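You operate a simulated robot arm through the tools that you are given. There is no shell and no other tool. Be economical: measure what you need, move in short steps, check, and stop when the job is done.

You are at the controls of a simulated robot arm. One attempt, no reset.

Task
Put the big glue lump in the drip tray. Take the rag and put it in the blue tray. Open the grey drawer, take the orange painted block from the bed of the squaring board and leave it in the inside of the grey drawer, then shut the drawer. Pull the yellow drawer open. Do these in any order. Set down upright: painted block.

It is judged by the outcome, as a careful person would: the job done as asked, and still so three seconds after it is handed in. It fails if anything else is knocked over, pushed out of place, dropped, spilled or broken.

Robot
A 7-joint arm with a four-finger gripper on a trunk, on a base that drives. Base frame: it is fixed to the floor where the robot stands at the start and does not move with it; the origin is under the middle of the robot, x ahead of it, y to its left, z up; the surface under the hand at the start is at about z = 0.8. Readings come in m, rad, newtons and seconds.
Its first joint turns from -1.204 to 3.002 rad. Places, roughly: big glue lump (7x6x4 cm) [0.5, -0.2, 0.8]; blue tray (41x24x11 cm) [-3, 1.3, 0.7]; drip tray (40x22x9 cm) [0.6, -0.5, 0.8]; grey drawer [-3, 4.1, 0.7]; inside of the grey drawer [-3, 4.2, 0.7]; painted block [-2.25, 4.25, 1]; rag (11x10x6 cm) [0.8, -0.5, 0.8]; yellow drawer [-4.8, 4.1, 0.7]. Payload 3.67 kg.
The tool frame sits at the grasp point between the pads (the TCP): z along the fingers, y along the line on which they close. The tips reach 0.028 m beyond it. Largest opening 0.112 m; the body of the gripper starts 0.073 m behind the TCP.
Orientation is told as [roll, pitch, yaw] about the base's x, y, z axes, in that order, counted from this pose: with the fingers straight down and closing along the base's y, the tool's x points along the base's -x, its y along +y and its z along -z.

Tools
- The arm moves only by the tool jog_arm. Its argument "increments" is text: rows parted by semicolons, each of 7 numbers parted by spaces: the opening, from 0 (shut) to 1 (fully open), then the shift along the base's x, y, z in m, then the turn, a rotation vector about the base's x, y, z in rad. In form: hand dx dy dz ax ay az; .... A call has 1 to 10 rows; each row shifts and turns the commanded pose from where the row before left it. Rows are played at 5 a second. More than 0.05 m and 0.15 rad between two rows, or a gripper value outside its range, and nothing of the call is played. Where a pose cannot be reached the arm comes as near as it can. A force on the tool above 40 N (or 10 N above the force at the start of the call, whichever is more), or a blocked arm, ends the call early, and 0.2 s more pass. The fingers move at their own pace and stop on an object; they squeeze with about 36 N. The grip force told is the motor's: it shows also when the fingers shut on nothing. Time passes only in rows, and 0.2 s behind the last, so rows that do not move let the fingers close. It gives the time, the measured TCP pose, the force on the tool (base axes), the opening and the grip force at its end, in the units of the frame above (readings bear some noise), with the torque about the TCP (base axes, N m) and any sound that the robot's microphone picked up, and new pictures: "pictures" is both (left out), scene, wrist or none.
- Cameras (640 x 400 px; columns grow to the right, rows downward): "scene" is now at [0.1178, -0.0596, 1.4181]; the picture's right is [-0.65, -0.76, -0.00], its down [-0.45, 0.39, -0.80] and it looks along [0.61, -0.52, -0.60] (base axes); focal length 250 px, centre (320, 200). "wrist" rides on the gripper at [0.06, -0.018, -0.104] in the tool frame; the picture's right is [0.29, 0.96, 0.00], its down [-0.80, 0.24, -0.55] and it looks along [-0.53, 0.16, 0.83] (tool axes); focal length 234 px, centre (320, 200). There is no depth. A picture from a camera that has moved, and an enlarged one, comes with that camera's place and axes in the base frame and with its lens.
- lift_body(by): slides the trunk up (or, below 0, down) by that many m; the arm and the scene camera ride with it, the base frame stays. It gives what a move gives, with no picture.
- steer(legs): drives the robot by 1 to 6 legs, each [ahead, turn to the left] in m and rad, along the robot's own axes; the way and the turn of a leg run together, so that a leg with both is an arc; at most 1.5 m and 3.142 rad a leg. The arm and the cameras ride along, it lands a little off, and it stops where it bumps. It gives what a move gives, and a new picture of the scene camera.
- turn_head(pan, tilt): turns the head with the scene camera to pan (to the left, within 1.501 rad either way) and tilt (down, from -0.506 to 1.204), counted from straight ahead of the robot. It gives what a move gives, and a new picture of the scene camera.
- close_up(camera, box): a new picture of the part [left, top, right, bottom] of that camera's present view, enlarged. It takes no simulated time.
- finish_job(): hands the job in; it is judged then, once.

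Go step by step. Nothing tells you exact positions but the pictures and the camera data: compare them with the known pose of the tool, close in by small moves and look again before you grip or let go. The budget is 165 turns and 260 pictures, counting those below and the enlarged ones. Unless the task says otherwise, let go and move clear before handing in, and close with one line.

The tools are called after "Request:" as a command line: name --argument value ..., lists and objects as JSON in quotes. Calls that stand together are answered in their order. jog_arm: Moves the arm, as the interface text tells. Its arguments: {"type":"object","properties":{"increments":{"type":"string"},"pictures":{"type":"string","enum":["both","scene","wrist","none"]}},"required":["increments"]} The other tools are called the same way: lift_body (by) slides the trunk up or down; steer (legs) drives the base; turn_head (pan, tilt) turns the head that bears the scene camera; close_up (camera, box) takes an enlarged picture of a part of a camera's view; finish_job () hands the job in.

At the start:

```text
time: 0.0
eef_pos: [0.4619, -0.5706, 1.0844]
orientation: [0.0, 0.0, 0.0]
ft_force: [-0.8, -0.2, 0.1]
torque: [0.03, 0.01, -0.02]
gripper_width: 0.112
gripper_force: 0.1
trunk travel left (down, up): [-0.549, 0.291]
robot x, y, heading: [-0.0019, -0.005, 0.002]
head pan, tilt: [-0.714, 0.639]
```

scene: 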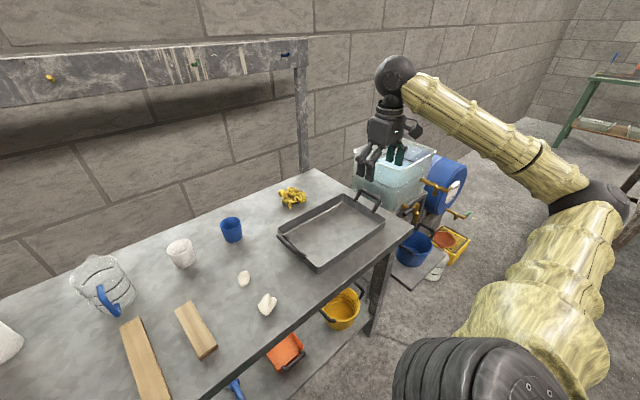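
wrist: 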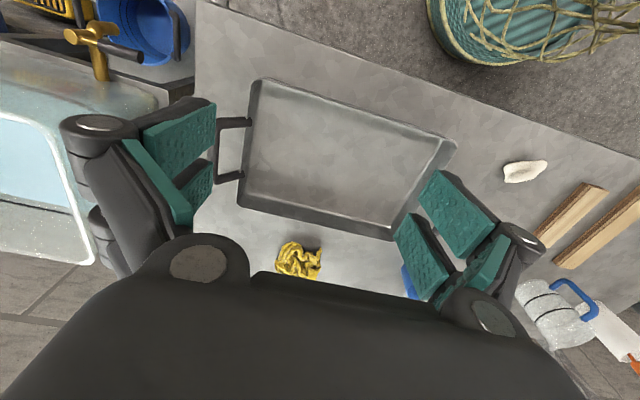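

I see the table with two glue lumps near (0.48,-0.19) and (0.59,-0.18), the drip tray near (0.56,-0.49) and the rag near (0.81,-0.50). I'll enlarge the lumps to tell which is the big one.

Request:
close_up --camera "scene" --box '[200, 250, 320, 325]'

Request:
close_up --camera "scene" --box '[200, 150, 440, 300]'

```text
5.33 times, centred on (260, 288) of scene
camera zoom: at [0.1178, -0.0596, 1.4181], right [-0.65, -0.76, 0.0], down [-0.45, 0.39, -0.8], along [0.61, -0.52, -0.6], focal length 1336 px, centre (640, -267)
```

zoom: 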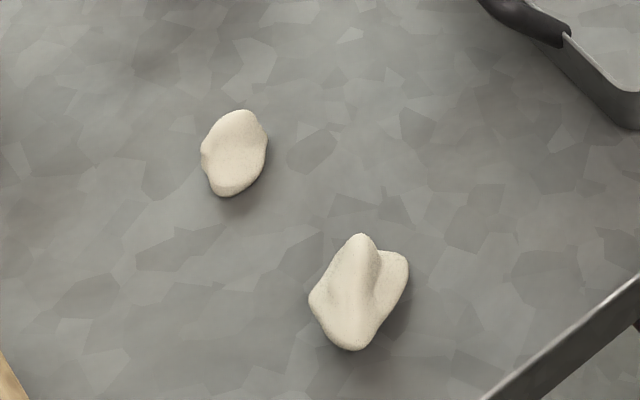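

```text
2.67 times, centred on (320, 225) of scene
camera zoom: at [0.1178, -0.0596, 1.4181], right [-0.65, -0.76, 0.0], down [-0.45, 0.39, -0.8], along [0.61, -0.52, -0.6], focal length 668 px, centre (320, 133)
```

zoom: 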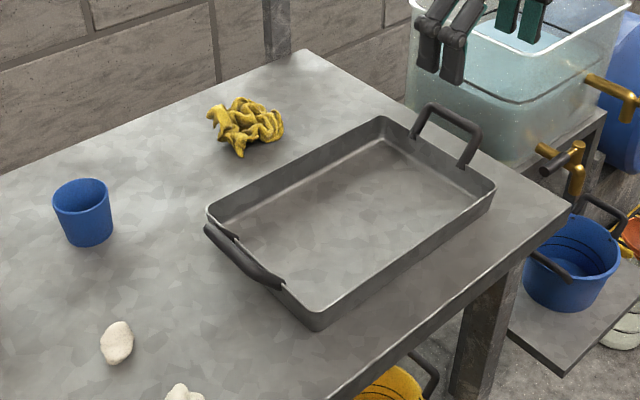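

The big lump is the nearer one, at (0.48,-0.19). I'll move the hand over it at height.

Request:
jog_arm --increments "1 0 0.048 0 0 0 0;1 0 0.048 0 0 0 0;1 0 0.048 0 0 0 0;1 0 0.048 0 0 0 0;1 0 0.048 0 0 0 0;1 0 0.048 0 0 0 0;1 0 0.048 0 0 0 0;1 0.015 0.046 0 0 0 0;1 0 0 -0.045 0 0 0;1 0 0 -0.045 0 0 0"

```text
time: 2.2
eef_pos: [0.4792, -0.1883, 0.9958]
orientation: [-0.003, -0.002, 0.0]
ft_force: [1.2, 0.7, 0.0]
torque: [-0.04, 0.02, -0.04]
gripper_width: 0.1119
gripper_force: 0.0
trunk travel left (down, up): [-0.549, 0.291]
robot x, y, heading: [0.0003, 0.0011, 0.0]
head pan, tilt: [-0.714, 0.639]
camera scene: at [0.1185, -0.0554, 1.4183], right [-0.65, -0.76, 0.0], down [-0.45, 0.39, -0.8], along [0.61, -0.53, -0.6], focal length 250 px, centre (320, 200)
camera wrist: at [0.4189, -0.2046, 1.0979], right [-0.29, 0.96, 0.0], down [0.8, 0.24, 0.55], along [0.53, 0.16, -0.83], focal length 234 px, centre (320, 200)
```

scene: 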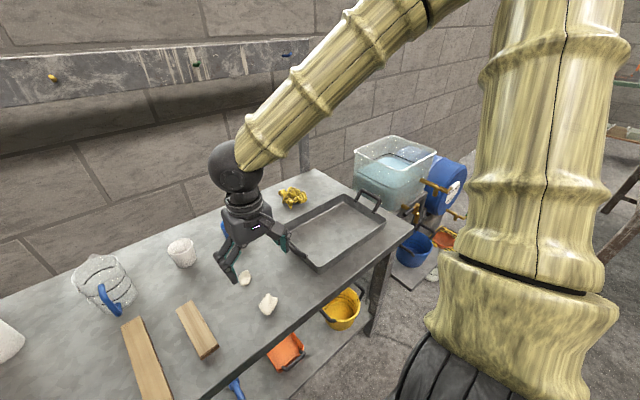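
wrist: 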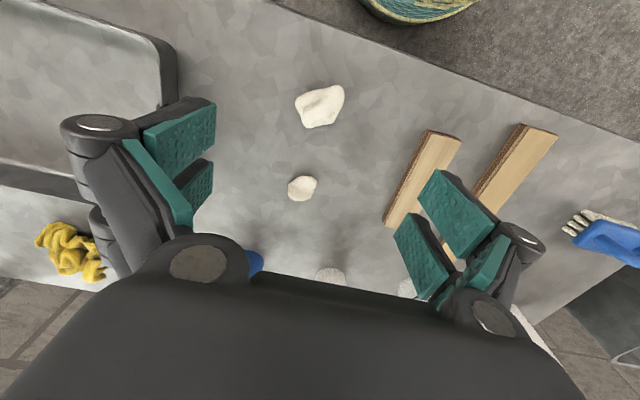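

The lump is at about (0.473,-0.188), right under the hand. I'll go straight down and grip.

Request:
jog_arm --increments "1 -0.005 0 -0.045 0 0 0;1 0 0 -0.045 0 0 0;1 0 0 -0.04 0 0 0;1 0 0 -0.028 0 0 0;1 0 0 0 0 0 0"

```text
time: 3.4
eef_pos: [0.4717, -0.1909, 0.8351]
orientation: [0.0, -0.001, 0.001]
ft_force: [0.2, 0.4, 0.2]
torque: [0.0, 0.02, -0.02]
gripper_width: 0.1122
gripper_force: 0.0
trunk travel left (down, up): [-0.549, 0.291]
robot x, y, heading: [-0.0026, -0.002, -0.002]
head pan, tilt: [-0.714, 0.639]
camera scene: at [0.1174, -0.0591, 1.4181], right [-0.65, -0.76, 0.0], down [-0.45, 0.39, -0.8], along [0.61, -0.53, -0.6], focal length 250 px, centre (320, 200)
camera wrist: at [0.4113, -0.207, 0.9379], right [-0.29, 0.96, 0.0], down [0.8, 0.24, 0.55], along [0.53, 0.16, -0.83], focal length 234 px, centre (320, 200)
```

scene: 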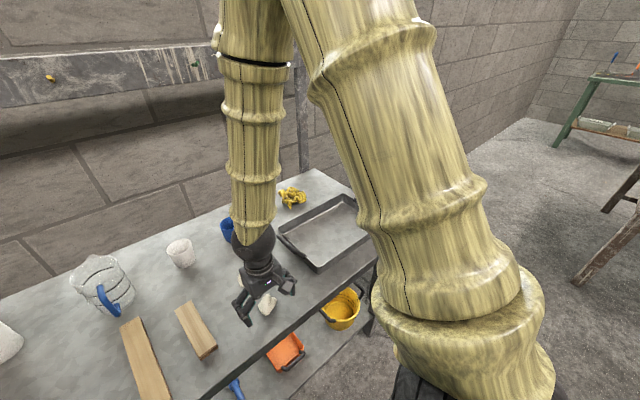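
wrist: 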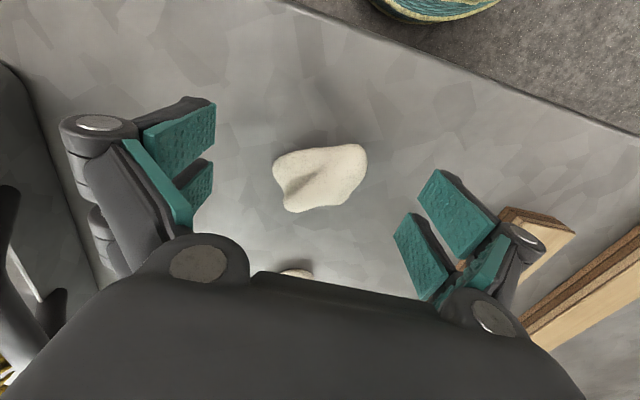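

The lump sits between the pads, so I'll close and lift.

Request:
jog_arm --increments "0 0 0 0 0 0 0;0 0 0 0 0 0 0;0 0 0 0 0 0 0;0 0 0 0.04 0 0 0;0 0 0 0.05 0 0 0;0 0 0 0.05 0 0 0"

```text
time: 4.8
eef_pos: [0.4681, -0.1883, 0.9758]
orientation: [0.001, 0.001, -0.001]
ft_force: [-0.4, 0.2, 0.0]
torque: [-0.01, -0.02, -0.03]
gripper_width: 0.0403
gripper_force: 36.2
trunk travel left (down, up): [-0.549, 0.291]
robot x, y, heading: [0.0029, -0.0021, -0.002]
head pan, tilt: [-0.714, 0.639]
camera scene: at [0.116, -0.0589, 1.4182], right [-0.65, -0.76, 0.0], down [-0.45, 0.39, -0.8], along [0.61, -0.53, -0.6], focal length 250 px, centre (320, 200)
camera wrist: at [0.4085, -0.2063, 1.0785], right [-0.29, 0.96, 0.0], down [0.8, 0.24, 0.55], along [0.53, 0.16, -0.83], focal length 234 px, centre (320, 200)
```

scene: 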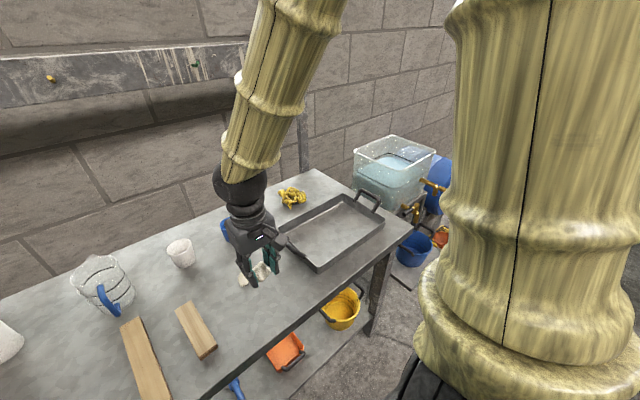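
wrist: 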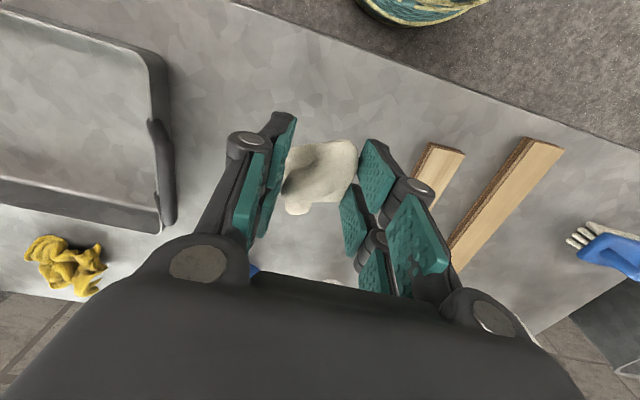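

The lump is held. I'll carry it over the drip tray.

Request:
jog_arm --increments "0 0.013 -0.043 0 0 0 0;0 0.013 -0.043 0 0 0 0;0 0.013 -0.043 0 0 0 0;0 0.013 -0.043 0 0 0 0;0 0.013 -0.043 0 0 0 0;0 0.013 -0.043 0 0 0 0;0 0.013 -0.043 0 0 0 0;0 0 0 0 0 0 0"

```text
time: 6.6
eef_pos: [0.5608, -0.4894, 0.9766]
orientation: [-0.002, -0.001, 0.0]
ft_force: [-1.4, 0.2, -0.4]
torque: [0.01, 0.01, 0.01]
gripper_width: 0.0403
gripper_force: 35.5
trunk travel left (down, up): [-0.549, 0.291]
robot x, y, heading: [0.0014, -0.0014, -0.005]
head pan, tilt: [-0.714, 0.639]
camera scene: at [0.1175, -0.058, 1.4182], right [-0.65, -0.76, 0.0], down [-0.45, 0.39, -0.8], along [0.61, -0.53, -0.6], focal length 250 px, centre (320, 200)
camera wrist: at [0.5016, -0.5067, 1.0796], right [-0.29, 0.96, 0.0], down [0.8, 0.24, 0.55], along [0.53, 0.16, -0.83], focal length 234 px, centre (320, 200)
```

scene: 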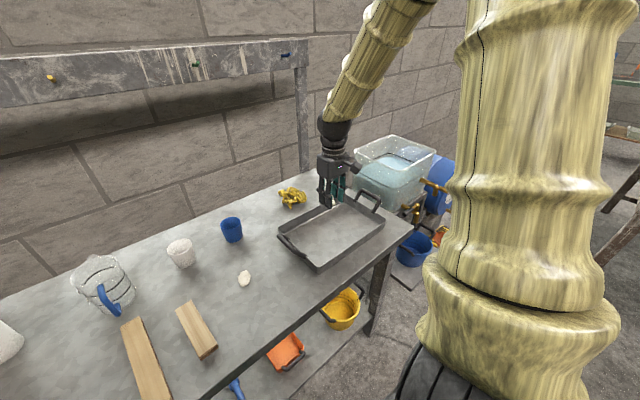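
wrist: 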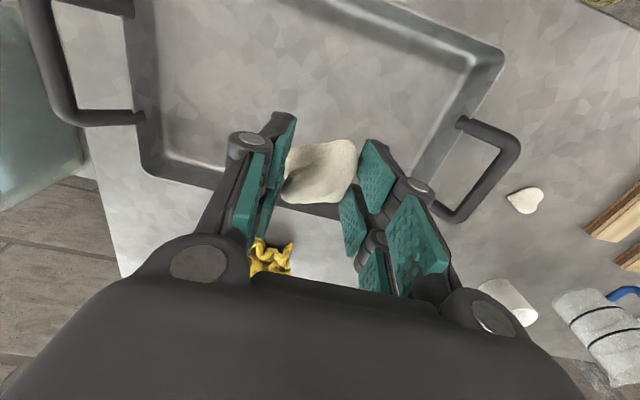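

The point under the hand is inside the tray, slightly toward the wall side. I'll shift 2.5 cm in -x and lower.

Request:
jog_arm --increments "0 -0.025 0 0 0 0 0;0 0 0 -0.045 0 0 0;0 0 0 -0.045 0 0 0;0 0 0 -0.03 0 0 0;0 0 0 -0.01 0 0 0"

```text
time: 7.8
eef_pos: [0.5375, -0.4884, 0.8512]
orientation: [-0.004, -0.005, 0.0]
ft_force: [0.8, 1.0, 34.8]
torque: [-0.79, -0.31, -0.04]
gripper_width: 0.0419
gripper_force: 36.5
trunk travel left (down, up): [-0.549, 0.291]
robot x, y, heading: [0.0014, -0.0033, 0.004]
head pan, tilt: [-0.714, 0.639]
camera scene: at [0.1159, -0.057, 1.4192], right [-0.65, -0.76, 0.0], down [-0.45, 0.39, -0.8], along [0.61, -0.53, -0.59], focal length 250 px, centre (320, 200)
camera wrist: at [0.4775, -0.5055, 0.953], right [-0.29, 0.96, 0.0], down [0.79, 0.24, 0.56], along [0.53, 0.16, -0.83], focal length 234 px, centre (320, 200)
```

scene: 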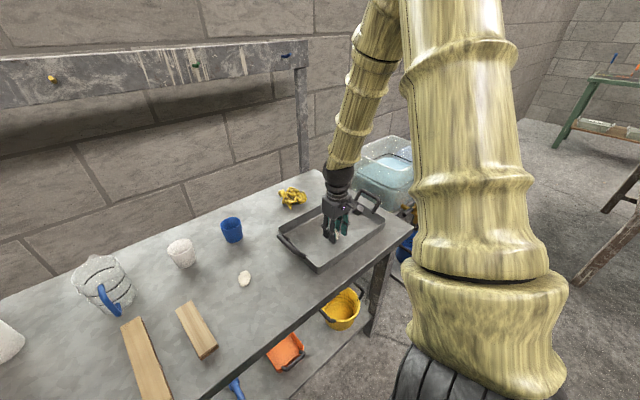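
wrist: 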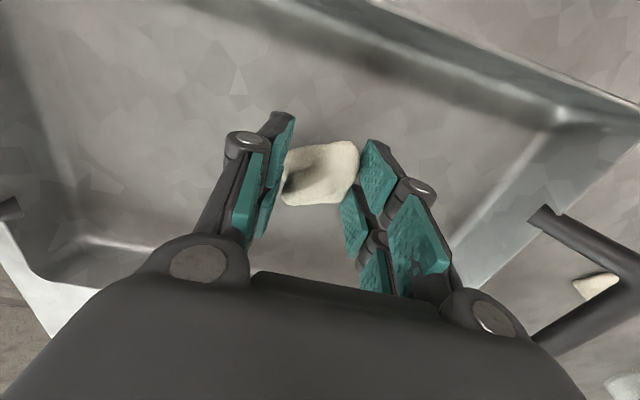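

The lump is touching the tray floor with 35 N of force. I'll release it and rise.

Request:
jog_arm --increments "0 0 0 0.004 0 0 0;0.6 0 0 0 0 0 0;0.8 0 0 0 0 0 0;0.8 0 0 0.04 0 0 0;0.8 0 0 0.05 0 0 0;0.8 0 0 0.05 0 0 0;0.8 0 0 0.03 0 0 0"

```text
time: 9.4
eef_pos: [0.5377, -0.4908, 1.0195]
orientation: [-0.001, 0.0, 0.0]
ft_force: [1.5, 0.2, 0.6]
torque: [-0.01, 0.01, 0.02]
gripper_width: 0.0897
gripper_force: 0.0
trunk travel left (down, up): [-0.549, 0.291]
robot x, y, heading: [-0.0017, 0.0019, 0.0]
head pan, tilt: [-0.714, 0.639]
camera scene: at [0.1177, -0.059, 1.4181], right [-0.65, -0.76, 0.0], down [-0.45, 0.39, -0.8], along [0.61, -0.52, -0.6], focal length 250 px, centre (320, 200)
camera wrist: at [0.4773, -0.5079, 1.1226], right [-0.29, 0.96, 0.0], down [0.8, 0.24, 0.55], along [0.53, 0.16, -0.83], focal length 234 px, centre (320, 200)
```

scene: 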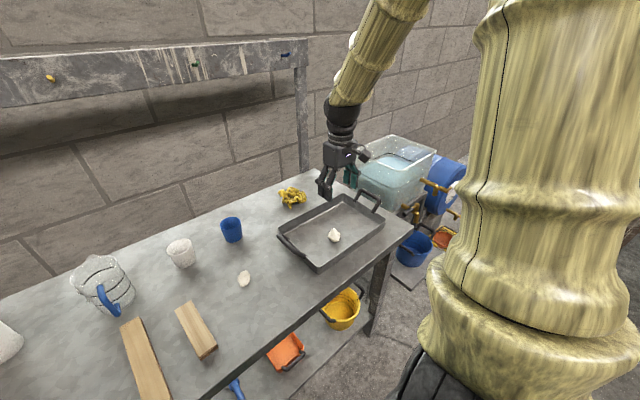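
wrist: 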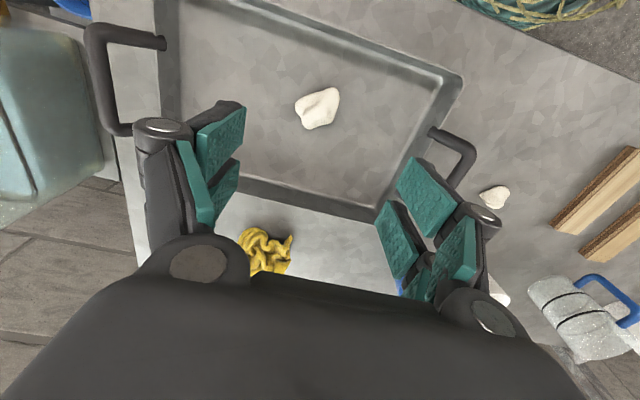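

The lump lies in the drip tray. The rag is at about (0.795,-0.51), so I'll go over it.

Request:
jog_arm --increments "1 0.043 -0.003 0 0 0 0;1 0.043 -0.003 0 0 0 0;1 0.043 -0.003 0 0 0 0;1 0.043 -0.003 0 0 0 0;1 0.043 -0.003 0 0 0 0;1 0.04 -0.003 0 0 0 0;1 0 0 -0.04 0 0 0;1 0 0 -0.03 0 0 0"

```text
time: 11.2
eef_pos: [0.7934, -0.5074, 0.9502]
orientation: [-0.001, -0.001, 0.0]
ft_force: [-0.2, 0.4, -0.7]
torque: [0.02, 0.04, 0.01]
gripper_width: 0.1117
gripper_force: 0.1
trunk travel left (down, up): [-0.549, 0.291]
robot x, y, heading: [0.0016, -0.0008, -0.0]
head pan, tilt: [-0.714, 0.639]
camera scene: at [0.1188, -0.0597, 1.4181], right [-0.65, -0.76, 0.0], down [-0.45, 0.39, -0.8], along [0.61, -0.52, -0.6], focal length 250 px, centre (320, 200)
camera wrist: at [0.7331, -0.5243, 1.0537], right [-0.29, 0.96, 0.0], down [0.8, 0.24, 0.55], along [0.53, 0.16, -0.83], focal length 234 px, centre (320, 200)
```

scene: 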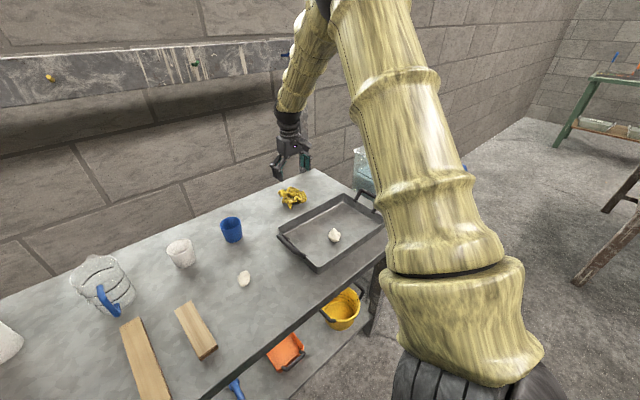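
wrist: 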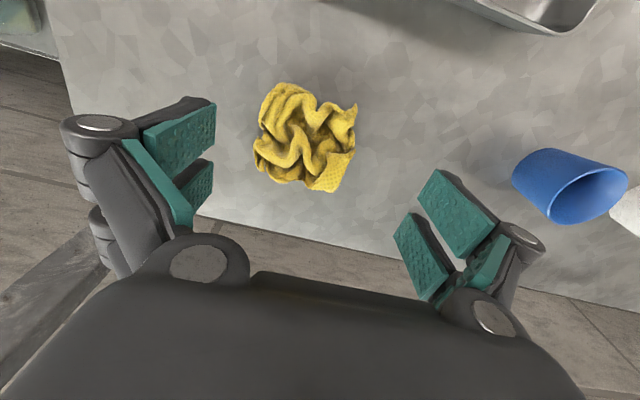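

The rag is centred at about (0.815,-0.516) and is roughly 9.5 cm across where the fingers go. I'll align and descend partway.

Request:
jog_arm --increments "1 0.02 -0.008 0 0 0 0;1 0 0 -0.04 0 0 0;1 0 0 -0.025 0 0 0;1 0 0 0 0 0 0"

```text
time: 12.2
eef_pos: [0.81, -0.5156, 0.8857]
orientation: [0.0, -0.001, 0.0]
ft_force: [-0.5, 0.1, 0.5]
torque: [-0.04, -0.04, 0.0]
gripper_width: 0.1121
gripper_force: 0.1
trunk travel left (down, up): [-0.549, 0.291]
robot x, y, heading: [0.0017, -0.002, 0.005]
head pan, tilt: [-0.714, 0.639]
camera scene: at [0.1177, -0.0592, 1.4182], right [-0.65, -0.76, 0.0], down [-0.45, 0.39, -0.8], along [0.61, -0.53, -0.6], focal length 250 px, centre (320, 200)
camera wrist: at [0.7503, -0.5322, 0.9885], right [-0.29, 0.96, 0.0], down [0.8, 0.24, 0.55], along [0.53, 0.16, -0.83], focal length 234 px, centre (320, 200)
```

scene: 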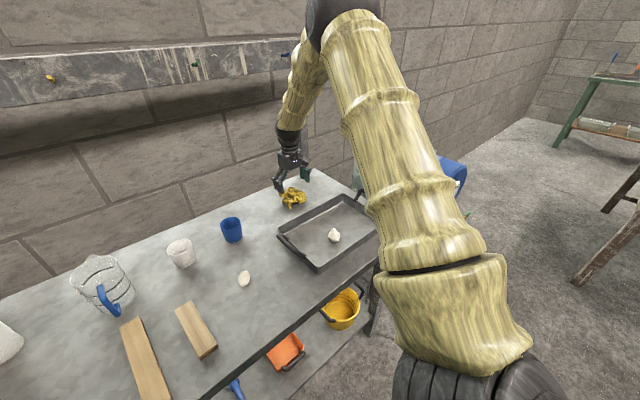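
wrist: 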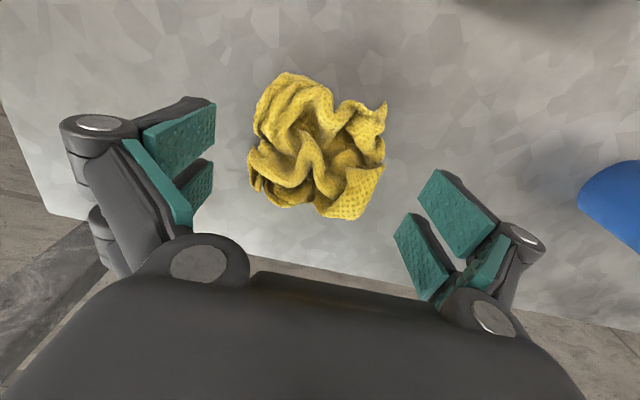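

The rag is centred between the fingers. I'll descend and grip it.

Request:
jog_arm --increments "1 0 0 -0.03 0 0 0;1 0 0 -0.021 0 0 0;1 0 0 0 0 0 0;0 0 0 0 0 0 0;0 0 0 0 0 0 0;0 0 0 0 0 0 0;0 0 0 0.04 0 0 0;0 0 0 0.05 0 0 0;0 0 0 0.05 0 0 0"

```text
time: 14.2
eef_pos: [0.8121, -0.5171, 0.9742]
orientation: [0.001, 0.002, 0.0]
ft_force: [-0.7, -0.1, -0.2]
torque: [-0.01, -0.06, 0.02]
gripper_width: 0.0985
gripper_force: 36.1
trunk travel left (down, up): [-0.549, 0.291]
robot x, y, heading: [-0.0019, 0.0033, -0.002]
head pan, tilt: [-0.714, 0.639]
camera scene: at [0.1166, -0.0583, 1.4182], right [-0.65, -0.76, 0.0], down [-0.45, 0.39, -0.8], along [0.61, -0.53, -0.6], focal length 250 px, centre (320, 200)
camera wrist: at [0.752, -0.5337, 1.0764], right [-0.29, 0.96, 0.0], down [0.8, 0.24, 0.55], along [0.53, 0.16, -0.83], focal length 234 px, centre (320, 200)
```

scene: 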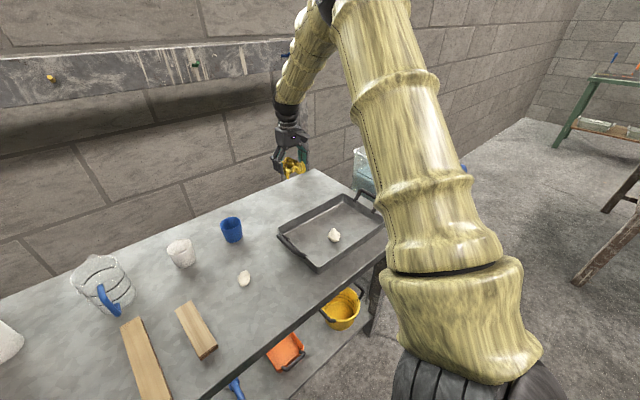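
wrist: 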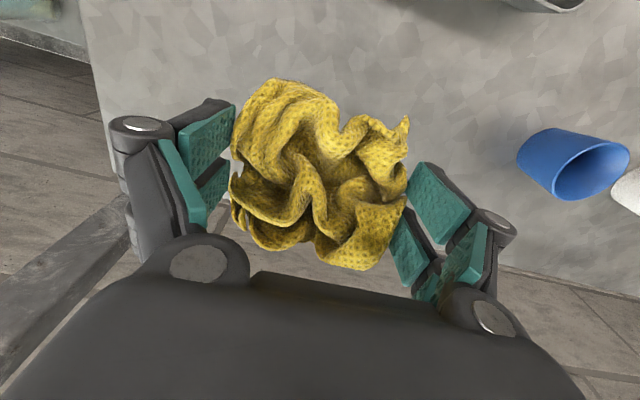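

The rag is held rigidly, about 9.8 cm wide. I'll raise and retract it before driving.

Request:
jog_arm --increments "0 -0.03 0.01 0.04 0 0 0;0 -0.04 0.02 0.03 0 0 0;0 -0.045 0.02 0.02 0 0 0;0 -0.045 0.02 0.02 0 0 0;0 -0.045 0.02 0.02 0 0 0;0 -0.045 0.02 0.02 0 0 0;0 -0.045 0.02 0 0 0 0;0 -0.045 0.02 0 0 0 0;0 0 0.04 0 0 0 0" --pictures "wrist"

Request:
turn_head --pan 1.5 --tilt 0.3

```text
refused: row 1 steps farther than a row can; nothing moved
```

```text
time: 16.3
eef_pos: [0.8128, -0.5161, 0.9726]
orientation: [0.0, 0.0, -0.001]
ft_force: [0.8, -0.6, -0.3]
torque: [-0.02, 0.0, 0.0]
gripper_width: 0.0985
gripper_force: 36.3
trunk travel left (down, up): [-0.549, 0.291]
robot x, y, heading: [0.0017, 0.0, 0.003]
head pan, tilt: [1.499, 0.3]
camera scene: at [0.0588, 0.0908, 1.449], right [1.0, -0.07, 0.0], down [-0.02, -0.29, -0.96], along [0.07, 0.95, -0.3], focal length 250 px, centre (320, 200)
```

scene: 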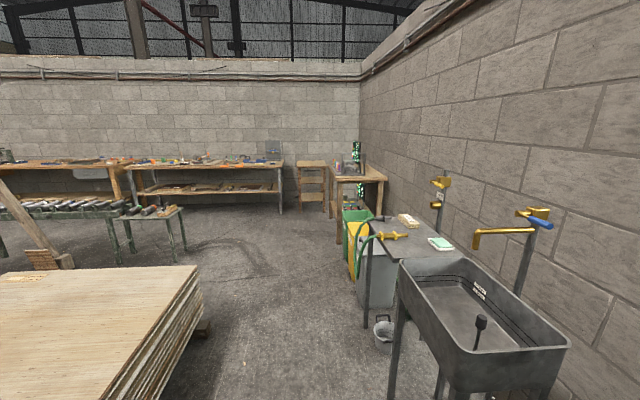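

The step was a bit too large, so nothing moved. I'll retry with smaller steps.

Request:
jog_arm --increments "0 -0.02 0.01 0.04 0 0 0;0 -0.03 0.02 0.03 0 0 0;0 -0.04 0.02 0.02 0 0 0;0 -0.04 0.02 0.02 0 0 0;0 -0.04 0.02 0.02 0 0 0;0 -0.04 0.02 0.02 0 0 0;0 -0.045 0.02 0 0 0 0;0 -0.045 0.02 0 0 0 0;0 -0.03 0.03 0 0 0 0;0 -0.03 0.03 0 0 0 0" --pictures "wrist"

Request:
turn_head --pan -1.5 --tilt 0.3

```text
time: 18.5
eef_pos: [0.4742, -0.3372, 1.0959]
orientation: [0.097, 0.002, -0.018]
ft_force: [0.2, 0.0, -0.6]
torque: [-0.04, -0.02, 0.0]
gripper_width: 0.0984
gripper_force: 35.8
out of reach, approached as far as the arm can: row 10
trunk travel left (down, up): [-0.549, 0.291]
robot x, y, heading: [0.0013, -0.0019, -0.0]
head pan, tilt: [1.499, 0.3]
camera wrist: at [0.4138, -0.3632, 1.1958], right [-0.27, 0.96, 0.09], down [0.8, 0.17, 0.57], along [0.53, 0.23, -0.81], focal length 234 px, centre (320, 200)
```

wrist: 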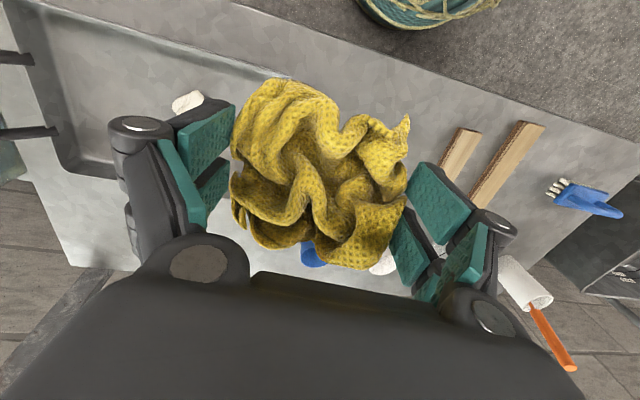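

```text
time: 21.1
eef_pos: [0.4731, -0.338, 1.0958]
orientation: [0.098, 0.003, -0.018]
ft_force: [0.9, -0.6, -0.4]
torque: [-0.04, 0.03, 0.03]
gripper_width: 0.0985
gripper_force: 35.6
trunk travel left (down, up): [-0.549, 0.291]
robot x, y, heading: [0.0003, -0.0014, -0.003]
head pan, tilt: [-1.499, 0.3]
camera scene: at [0.1371, 0.0361, 1.4488], right [0.41, -0.91, 0.0], down [-0.27, -0.12, -0.95], along [0.87, 0.39, -0.3], focal length 250 px, centre (320, 200)
```

scene: 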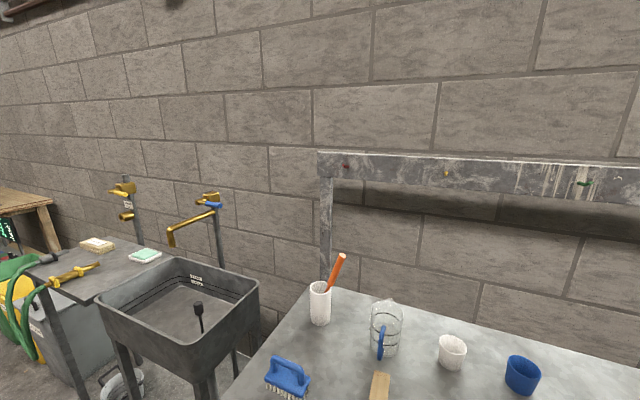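

The head was still swinging when the picture was taken. I'll look again to the right and behind.

Request:
turn_head --pan -1.5 --tilt 0.3

```text
time: 21.7
eef_pos: [0.4734, -0.3383, 1.0943]
orientation: [0.098, 0.003, -0.017]
ft_force: [0.2, -0.1, -0.6]
torque: [0.01, 0.0, -0.02]
gripper_width: 0.0982
gripper_force: 36.3
trunk travel left (down, up): [-0.549, 0.291]
robot x, y, heading: [0.0011, 0.0002, 0.001]
head pan, tilt: [-1.499, 0.3]
camera scene: at [0.1372, 0.0361, 1.4488], right [0.41, -0.91, 0.0], down [-0.27, -0.12, -0.95], along [0.87, 0.39, -0.3], focal length 250 px, centre (320, 200)
```

scene: 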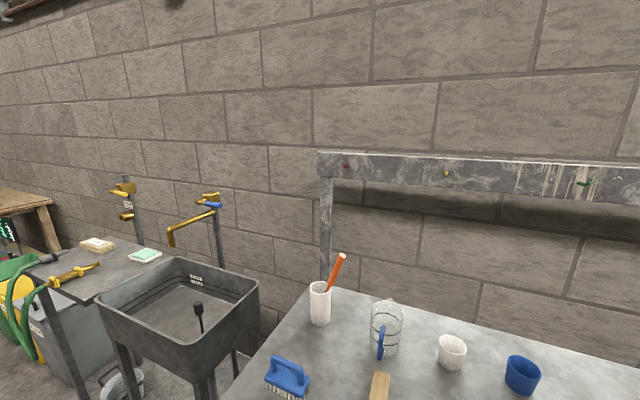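

The head is blocked on that side by the arm, and the space to the left of the robot is clear. I'll turn left in place with the hand tucked, then survey the room.

Request:
turn_head --pan 1.2 --tilt 0.4

Request:
steer --legs '[[0, 0.8]]'

```text
time: 24.1
eef_pos: [0.4733, -0.3374, 1.0957]
orientation: [0.097, 0.0, -0.015]
ft_force: [0.3, -0.2, 0.3]
torque: [-0.03, -0.02, 0.02]
gripper_width: 0.0983
gripper_force: 36.0
trunk travel left (down, up): [-0.549, 0.291]
robot x, y, heading: [-0.0014, 0.0043, 0.003]
head pan, tilt: [1.201, 0.4]
camera scene: at [0.0854, 0.0845, 1.4398], right [0.93, -0.36, 0.0], down [-0.14, -0.36, -0.92], along [0.33, 0.86, -0.39], focal length 250 px, centre (320, 200)
```

scene: 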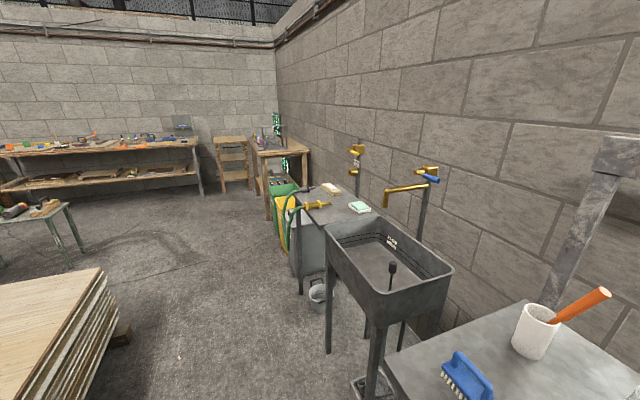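

```text
time: 26.5
eef_pos: [0.5733, 0.0984, 1.0952]
orientation: [0.096, 0.003, 0.771]
ft_force: [-0.3, 0.0, -0.4]
torque: [-0.02, 0.0, 0.02]
gripper_width: 0.0985
gripper_force: 35.6
trunk travel left (down, up): [-0.549, 0.291]
robot x, y, heading: [0.0015, 0.0011, 0.786]
head pan, tilt: [1.201, 0.4]
camera scene: at [-0.0005, 0.1187, 1.4397], right [0.91, 0.41, 0.0], down [0.16, -0.36, -0.92], along [-0.38, 0.84, -0.39], focal length 250 px, centre (320, 200)
```

scene: 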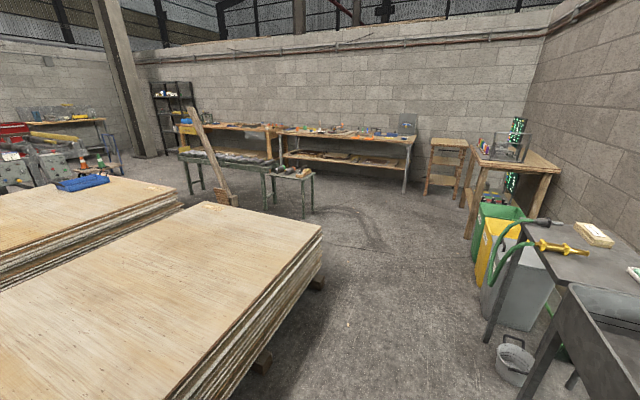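

The blue tray sits on the farther plywood stack, near (-2.7,1.15). A clear aisle runs north along x≈0, so I'll turn to face +y and drive up it.

Request:
steer --legs '[[0, 0.785], [1.0, 0]]'

```text
time: 33.8
eef_pos: [0.329, 1.4861, 1.0941]
orientation: [0.102, 0.002, 1.566]
ft_force: [0.2, 0.5, 0.2]
torque: [0.02, -0.01, 0.01]
gripper_width: 0.0982
gripper_force: 36.3
trunk travel left (down, up): [-0.549, 0.291]
robot x, y, heading: [-0.0017, 1.0106, 1.586]
head pan, tilt: [1.201, 0.4]
camera scene: at [-0.0876, 1.0902, 1.4397], right [0.35, 0.94, 0.0], down [0.36, -0.14, -0.92], along [-0.86, 0.32, -0.39], focal length 250 px, centre (320, 200)
```

scene: 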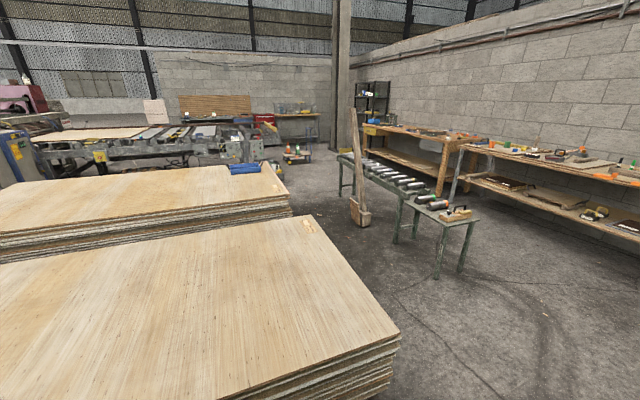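

I see the route: north past the first stack, then west along y≈1.95. The blue tray is on the second stack near (-2.93,1.25). First I'll swing the hand to straight ahead of the robot so it stays clear of the leaning plank.

Request:
jog_arm --increments "0 -0.03 0.03 0 0 0 0;0 -0.04 0.025 0 0 0 0;0 -0.04 0.025 0 0 0 0;0 -0.045 0.02 0 0 0 0;0 -0.045 0.01 0 0 0 0;0 -0.045 0.01 0 0 0 0;0 -0.045 0 0 0 0 0;0 -0.045 0 0 0 0 0;0 0 0 0 0 0 0" --pictures "none"

Request:
close_up --camera "scene" --box '[220, 90, 500, 290]'

```text
time: 35.8
eef_pos: [-0.0076, 1.6062, 1.0971]
orientation: [0.102, 0.001, 1.566]
ft_force: [-0.4, -0.2, -0.2]
torque: [0.03, 0.0, -0.02]
gripper_width: 0.0982
gripper_force: 36.4
trunk travel left (down, up): [-0.549, 0.291]
robot x, y, heading: [-0.0029, 1.0069, 1.584]
head pan, tilt: [1.201, 0.4]
```

```text
2.00 times, centred on (360, 190) of scene
camera zoom: at [-0.0875, 1.0894, 1.4398], right [0.35, 0.94, 0.0], down [0.36, -0.14, -0.92], along [-0.86, 0.32, -0.39], focal length 501 px, centre (240, 220)
```

zoom: 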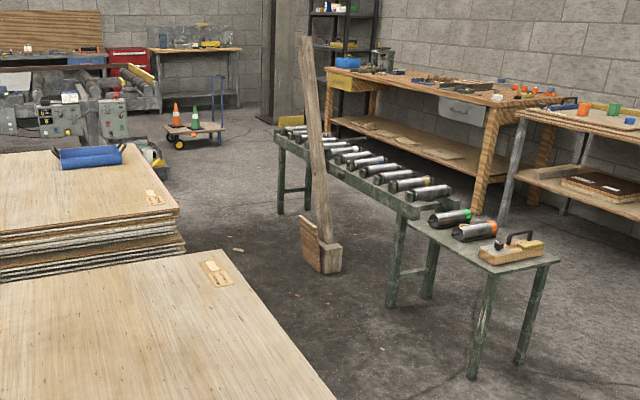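

The corridor between stack 2 (edge y≈1.58) and the plank and table (y≥2.45) is wide enough. I'll drive north to y≈2.03, turn west and go along it.

Request:
turn_head --pan 0.5 --tilt 0.6

Request:
steer --legs '[[1.02, 0], [0, 1.556], [0.8, 0]]'

```text
time: 36.9
eef_pos: [-0.0079, 1.6069, 1.0967]
orientation: [0.1, 0.001, 1.565]
ft_force: [-0.3, -0.4, -0.1]
torque: [-0.01, -0.03, 0.0]
gripper_width: 0.0983
gripper_force: 35.7
trunk travel left (down, up): [-0.549, 0.291]
robot x, y, heading: [-0.0012, 1.0061, 1.579]
head pan, tilt: [0.499, 0.6]
camera scene: at [-0.0444, 1.1344, 1.4215], right [0.87, 0.49, 0.0], down [0.28, -0.49, -0.83], along [-0.4, 0.72, -0.56], focal length 250 px, centre (320, 200)
```

scene: 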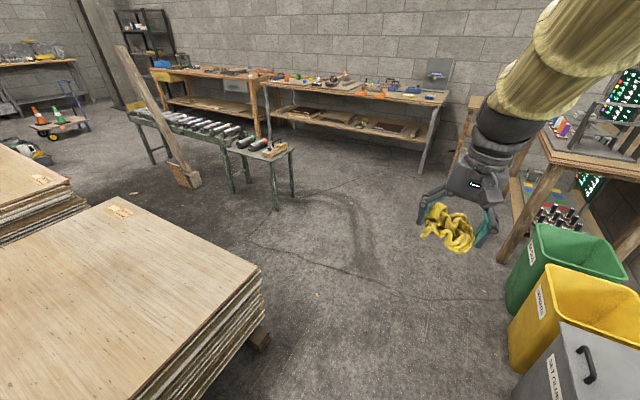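

```text
time: 49.9
eef_pos: [-1.4431, 2.0407, 1.0964]
orientation: [0.102, 0.002, 3.122]
ft_force: [0.1, -0.1, -0.3]
torque: [0.03, -0.01, -0.03]
gripper_width: 0.0982
gripper_force: 36.0
trunk travel left (down, up): [-0.549, 0.291]
robot x, y, heading: [-0.844, 2.0391, 3.143]
head pan, tilt: [0.499, 0.6]
camera scene: at [-0.9706, 1.9936, 1.4214], right [-0.48, 0.88, 0.0], down [0.5, 0.27, -0.82], along [-0.72, -0.39, -0.57], focal length 250 px, centre (320, 200)
```

scene: 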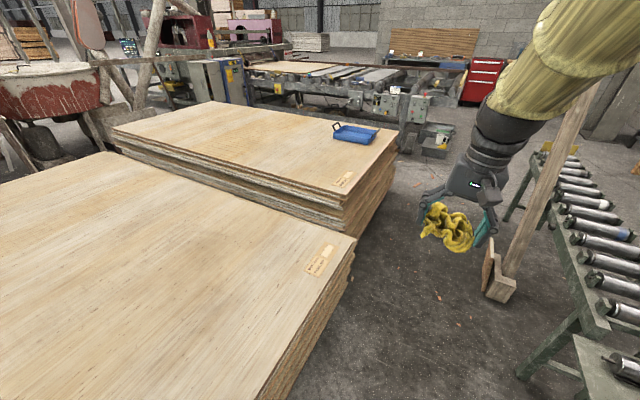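

The plank foot is at about (-2.42,2.5) and the corridor is fine. I'll drive another 1.55 m to x≈-2.4.

Request:
turn_head --pan 0.9 --tilt 0.7

Request:
steer --legs '[[1.5, 0]]'

```text
time: 50.8
eef_pos: [-1.4413, 2.0418, 1.0963]
orientation: [0.101, 0.0, 3.121]
ft_force: [0.6, 0.5, -0.3]
torque: [0.02, 0.0, -0.05]
gripper_width: 0.0981
gripper_force: 36.3
trunk travel left (down, up): [-0.549, 0.291]
robot x, y, heading: [-0.8434, 2.0379, 3.143]
head pan, tilt: [0.901, 0.7]
camera scene: at [-0.9454, 1.9693, 1.4129], right [-0.78, 0.62, 0.0], down [0.4, 0.5, -0.77], along [-0.48, -0.6, -0.64], focal length 250 px, centre (320, 200)
```

scene: 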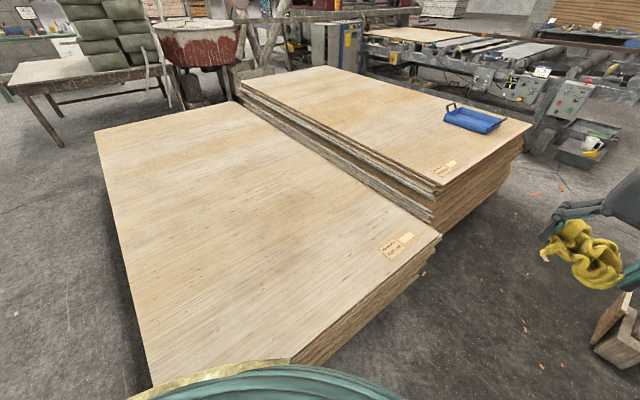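

```text
time: 58.1
eef_pos: [-2.918, 2.0723, 1.0962]
orientation: [0.102, 0.003, 3.097]
ft_force: [-0.3, -0.7, -0.4]
torque: [0.02, 0.0, 0.02]
gripper_width: 0.098
gripper_force: 36.3
trunk travel left (down, up): [-0.549, 0.291]
robot x, y, heading: [-2.3216, 2.0555, 3.119]
head pan, tilt: [0.901, 0.7]
camera scene: at [-2.4239, 1.9899, 1.4129], right [-0.77, 0.64, 0.0], down [0.41, 0.5, -0.76], along [-0.49, -0.59, -0.64], focal length 250 px, centre (320, 200)
```

scene: 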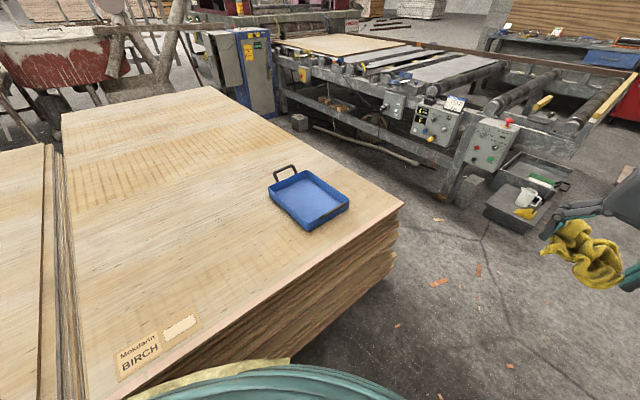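

The tray is at about (-2.95,1.28), roughly 1.0 m from me. I'll go 0.25 m farther for a comfortable reach.

Request:
steer --legs '[[0.25, 0.02]]'

Request:
turn_head --pan 1.0 --tilt 0.7

```text
time: 59.9
eef_pos: [-3.1704, 2.0634, 1.0959]
orientation: [0.101, 0.003, 3.12]
ft_force: [-0.6, 0.2, 0.3]
torque: [0.0, -0.04, -0.02]
gripper_width: 0.098
gripper_force: 35.9
trunk travel left (down, up): [-0.549, 0.291]
robot x, y, heading: [-2.573, 2.0562, 3.14]
head pan, tilt: [0.901, 0.7]
camera scene: at [-2.6752, 1.9915, 1.4127], right [-0.78, 0.62, 0.0], down [0.4, 0.5, -0.76], along [-0.48, -0.6, -0.64], focal length 250 px, centre (320, 200)
```

scene: 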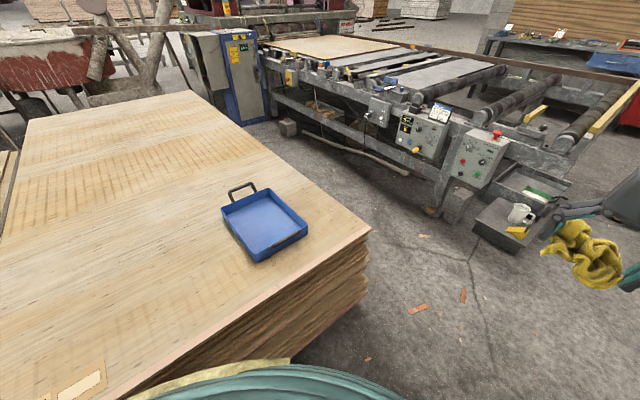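

```text
time: 60.6
eef_pos: [-3.17, 2.0642, 1.0956]
orientation: [0.1, 0.001, 3.117]
ft_force: [-0.1, -0.5, 0.4]
torque: [0.01, 0.0, 0.01]
gripper_width: 0.0979
gripper_force: 36.1
trunk travel left (down, up): [-0.549, 0.291]
robot x, y, heading: [-2.5709, 2.0587, 3.132]
head pan, tilt: [1.0, 0.7]
camera scene: at [-2.6667, 1.9866, 1.4129], right [-0.84, 0.54, 0.0], down [0.35, 0.54, -0.77], along [-0.42, -0.64, -0.64], focal length 250 px, centre (320, 200)
```

scene: 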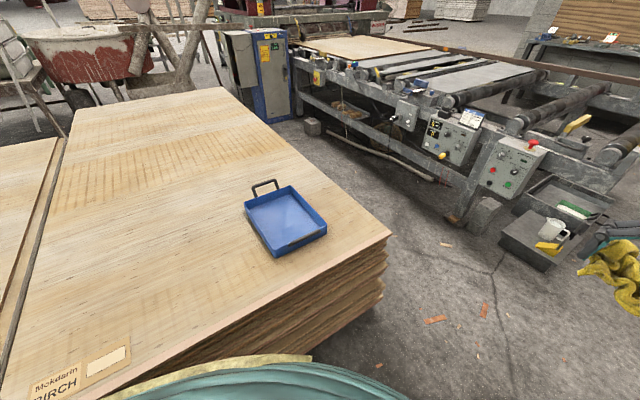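

The tray spans x -3.08…-2.83 and y 1.11…1.43, centred at (-2.955,1.27). I'll swing the rag over it.

Request:
jog_arm --increments "0 0 -0.048 0 0 0 0;0 0 -0.048 0 0 0 0;0 0 -0.048 0 0 0 0;0 0 -0.048 0 0 0 0;0 0 -0.048 0 0 0 0;0 0 -0.048 0 0 0 0;0 0 -0.048 0 0 0 0;0 0 -0.048 0 0 0 0;0 0.02 -0.04 0 0 0 0" --pictures "none"

Request:
jog_arm --increments "0 0.022 -0.041 0 0 0 0;0 0.022 -0.041 0 0 0 0;0 0.022 -0.041 0 0 0 0;0 0.022 -0.041 0 0 0 0;0 0.022 -0.041 0 0 0 0;0 0.022 -0.041 0 0 0 0;0 0.022 -0.041 0 0 0 0;0 0.022 -0.041 0 0 0 0;0 0.02 -0.04 0 0 0 0;0 0 0 0 0 0 0"

```text
time: 62.5
eef_pos: [-3.1955, 1.6988, 1.1877]
orientation: [0.226, -0.022, 3.052]
ft_force: [0.3, -0.1, 0.5]
torque: [-0.05, 0.03, -0.05]
gripper_width: 0.0979
gripper_force: 36.0
trunk travel left (down, up): [-0.549, 0.291]
robot x, y, heading: [-2.5747, 2.0587, 3.134]
head pan, tilt: [1.0, 0.7]
stopped in row 9: the arm was blocked; the commanded pose is now the measured one
```

```text
time: 63.3
eef_pos: [-3.1735, 1.6327, 1.2808]
orientation: [0.353, -0.028, 2.988]
ft_force: [-0.1, 0.1, -0.2]
torque: [-0.03, 0.01, 0.04]
gripper_width: 0.0981
gripper_force: 36.1
trunk travel left (down, up): [-0.549, 0.291]
robot x, y, heading: [-2.5744, 2.0623, 3.138]
head pan, tilt: [1.0, 0.7]
stopped in row 4: the arm was blocked; the commanded pose is now the measured one
camera scene: at [-2.6667, 1.9871, 1.413], right [-0.84, 0.54, 0.0], down [0.35, 0.54, -0.77], along [-0.42, -0.64, -0.64], focal length 250 px, centre (320, 200)
camera wrist: at [-3.104, 1.676, 1.369], right [0.16, -0.93, 0.32], down [-0.78, 0.09, 0.62], along [-0.61, -0.35, -0.71], focal length 234 px, centre (320, 200)
```

scene: 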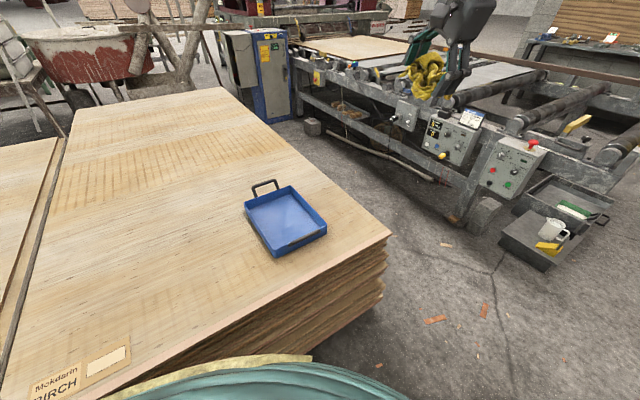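
wrist: 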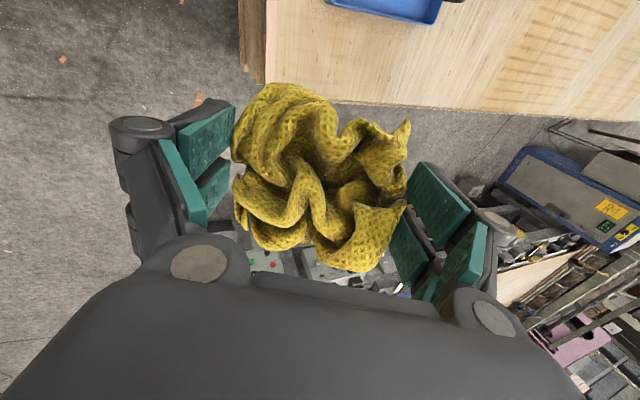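

The arm hit a joint limit and tilted as it swung with fixed yaw. I'll level it, move outward, lower, and let the wrist yaw rotate along with the bearing.

Request:
jog_arm --increments "0 -0.015 -0.015 -0.03 0.06 -0.009 0.1;0 -0.015 -0.015 -0.03 0.06 -0.009 0.1;0 -0.005 -0.015 -0.03 0.06 -0.009 0.1;0 0 -0.015 -0.03 0.06 -0.009 0.1;0 0 -0.015 -0.03 0.06 -0.009 0.1;0 0 -0.015 -0.03 0.05 -0.009 0.1;0 0 0 0 0 0 0"

```text
time: 64.9
eef_pos: [-3.2138, 1.5745, 1.1571]
orientation: [0.114, 0.022, -2.889]
ft_force: [-0.6, 0.0, -0.2]
torque: [-0.03, -0.01, 0.04]
gripper_width: 0.0987
gripper_force: 36.0
out of reach, approached as far as the arm can: row 4, 5, 6
trunk travel left (down, up): [-0.549, 0.291]
robot x, y, heading: [-2.5739, 2.0545, 3.138]
head pan, tilt: [1.0, 0.7]
camera scene: at [-2.668, 1.9869, 1.4128], right [-0.84, 0.54, 0.0], down [0.35, 0.54, -0.76], along [-0.42, -0.64, -0.64], focal length 250 px, centre (320, 200)
camera wrist: at [-3.1654, 1.6179, 1.2593], right [0.51, -0.85, 0.11], down [-0.74, -0.37, 0.56], along [-0.43, -0.37, -0.82], focal length 234 px, centre (320, 200)
```

scene: 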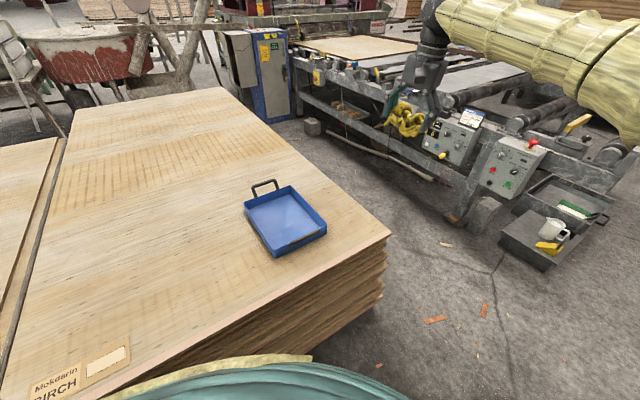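
wrist: 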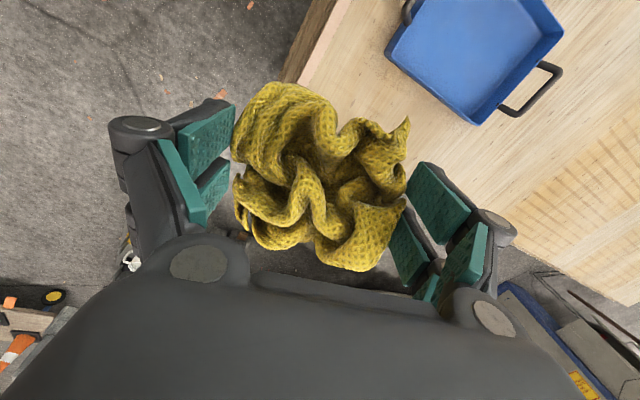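

It's nearly level. I'll continue downward to z≈1.0, where the arm has better reach, and finish levelling.

Request:
jog_arm --increments "0 0 -0.01 -0.04 0.03 0.01 0.05;0 0.01 -0.02 -0.04 0.03 0.01 0.05;0 0.01 -0.03 -0.03 0.03 0.01 0.05;0 0.01 -0.03 -0.02 0.02 0 0.05;0 0 0 0 0 0 0"

```text
time: 66.1
eef_pos: [-3.2559, 1.597, 1.1124]
orientation: [0.047, 0.021, -2.765]
ft_force: [0.7, 0.3, -0.5]
torque: [0.02, 0.07, 0.02]
gripper_width: 0.0984
gripper_force: 36.1
out of reach, approached as far as the arm can: row 1, 2, 3, 4
trunk travel left (down, up): [-0.549, 0.291]
robot x, y, heading: [-2.5718, 2.0587, 3.139]
head pan, tilt: [1.0, 0.7]
camera scene: at [-2.6653, 1.9861, 1.4131], right [-0.84, 0.54, 0.0], down [0.35, 0.54, -0.77], along [-0.42, -0.64, -0.64], focal length 250 px, centre (320, 200)
camera wrist: at [-3.2102, 1.6402, 1.2148], right [0.62, -0.78, 0.05], down [-0.68, -0.5, 0.55], along [-0.4, -0.37, -0.84], focal length 234 px, centre (320, 200)
```

scene: 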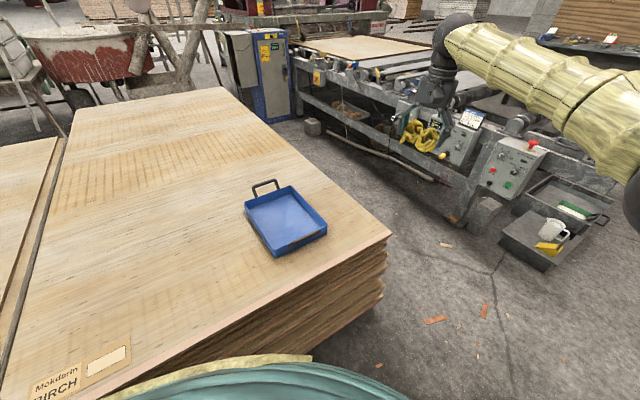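
wrist: 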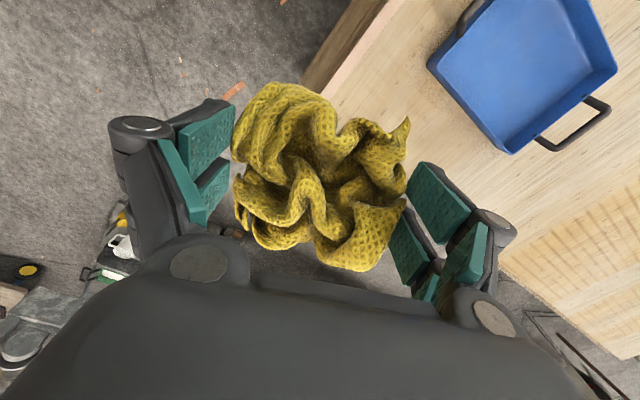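

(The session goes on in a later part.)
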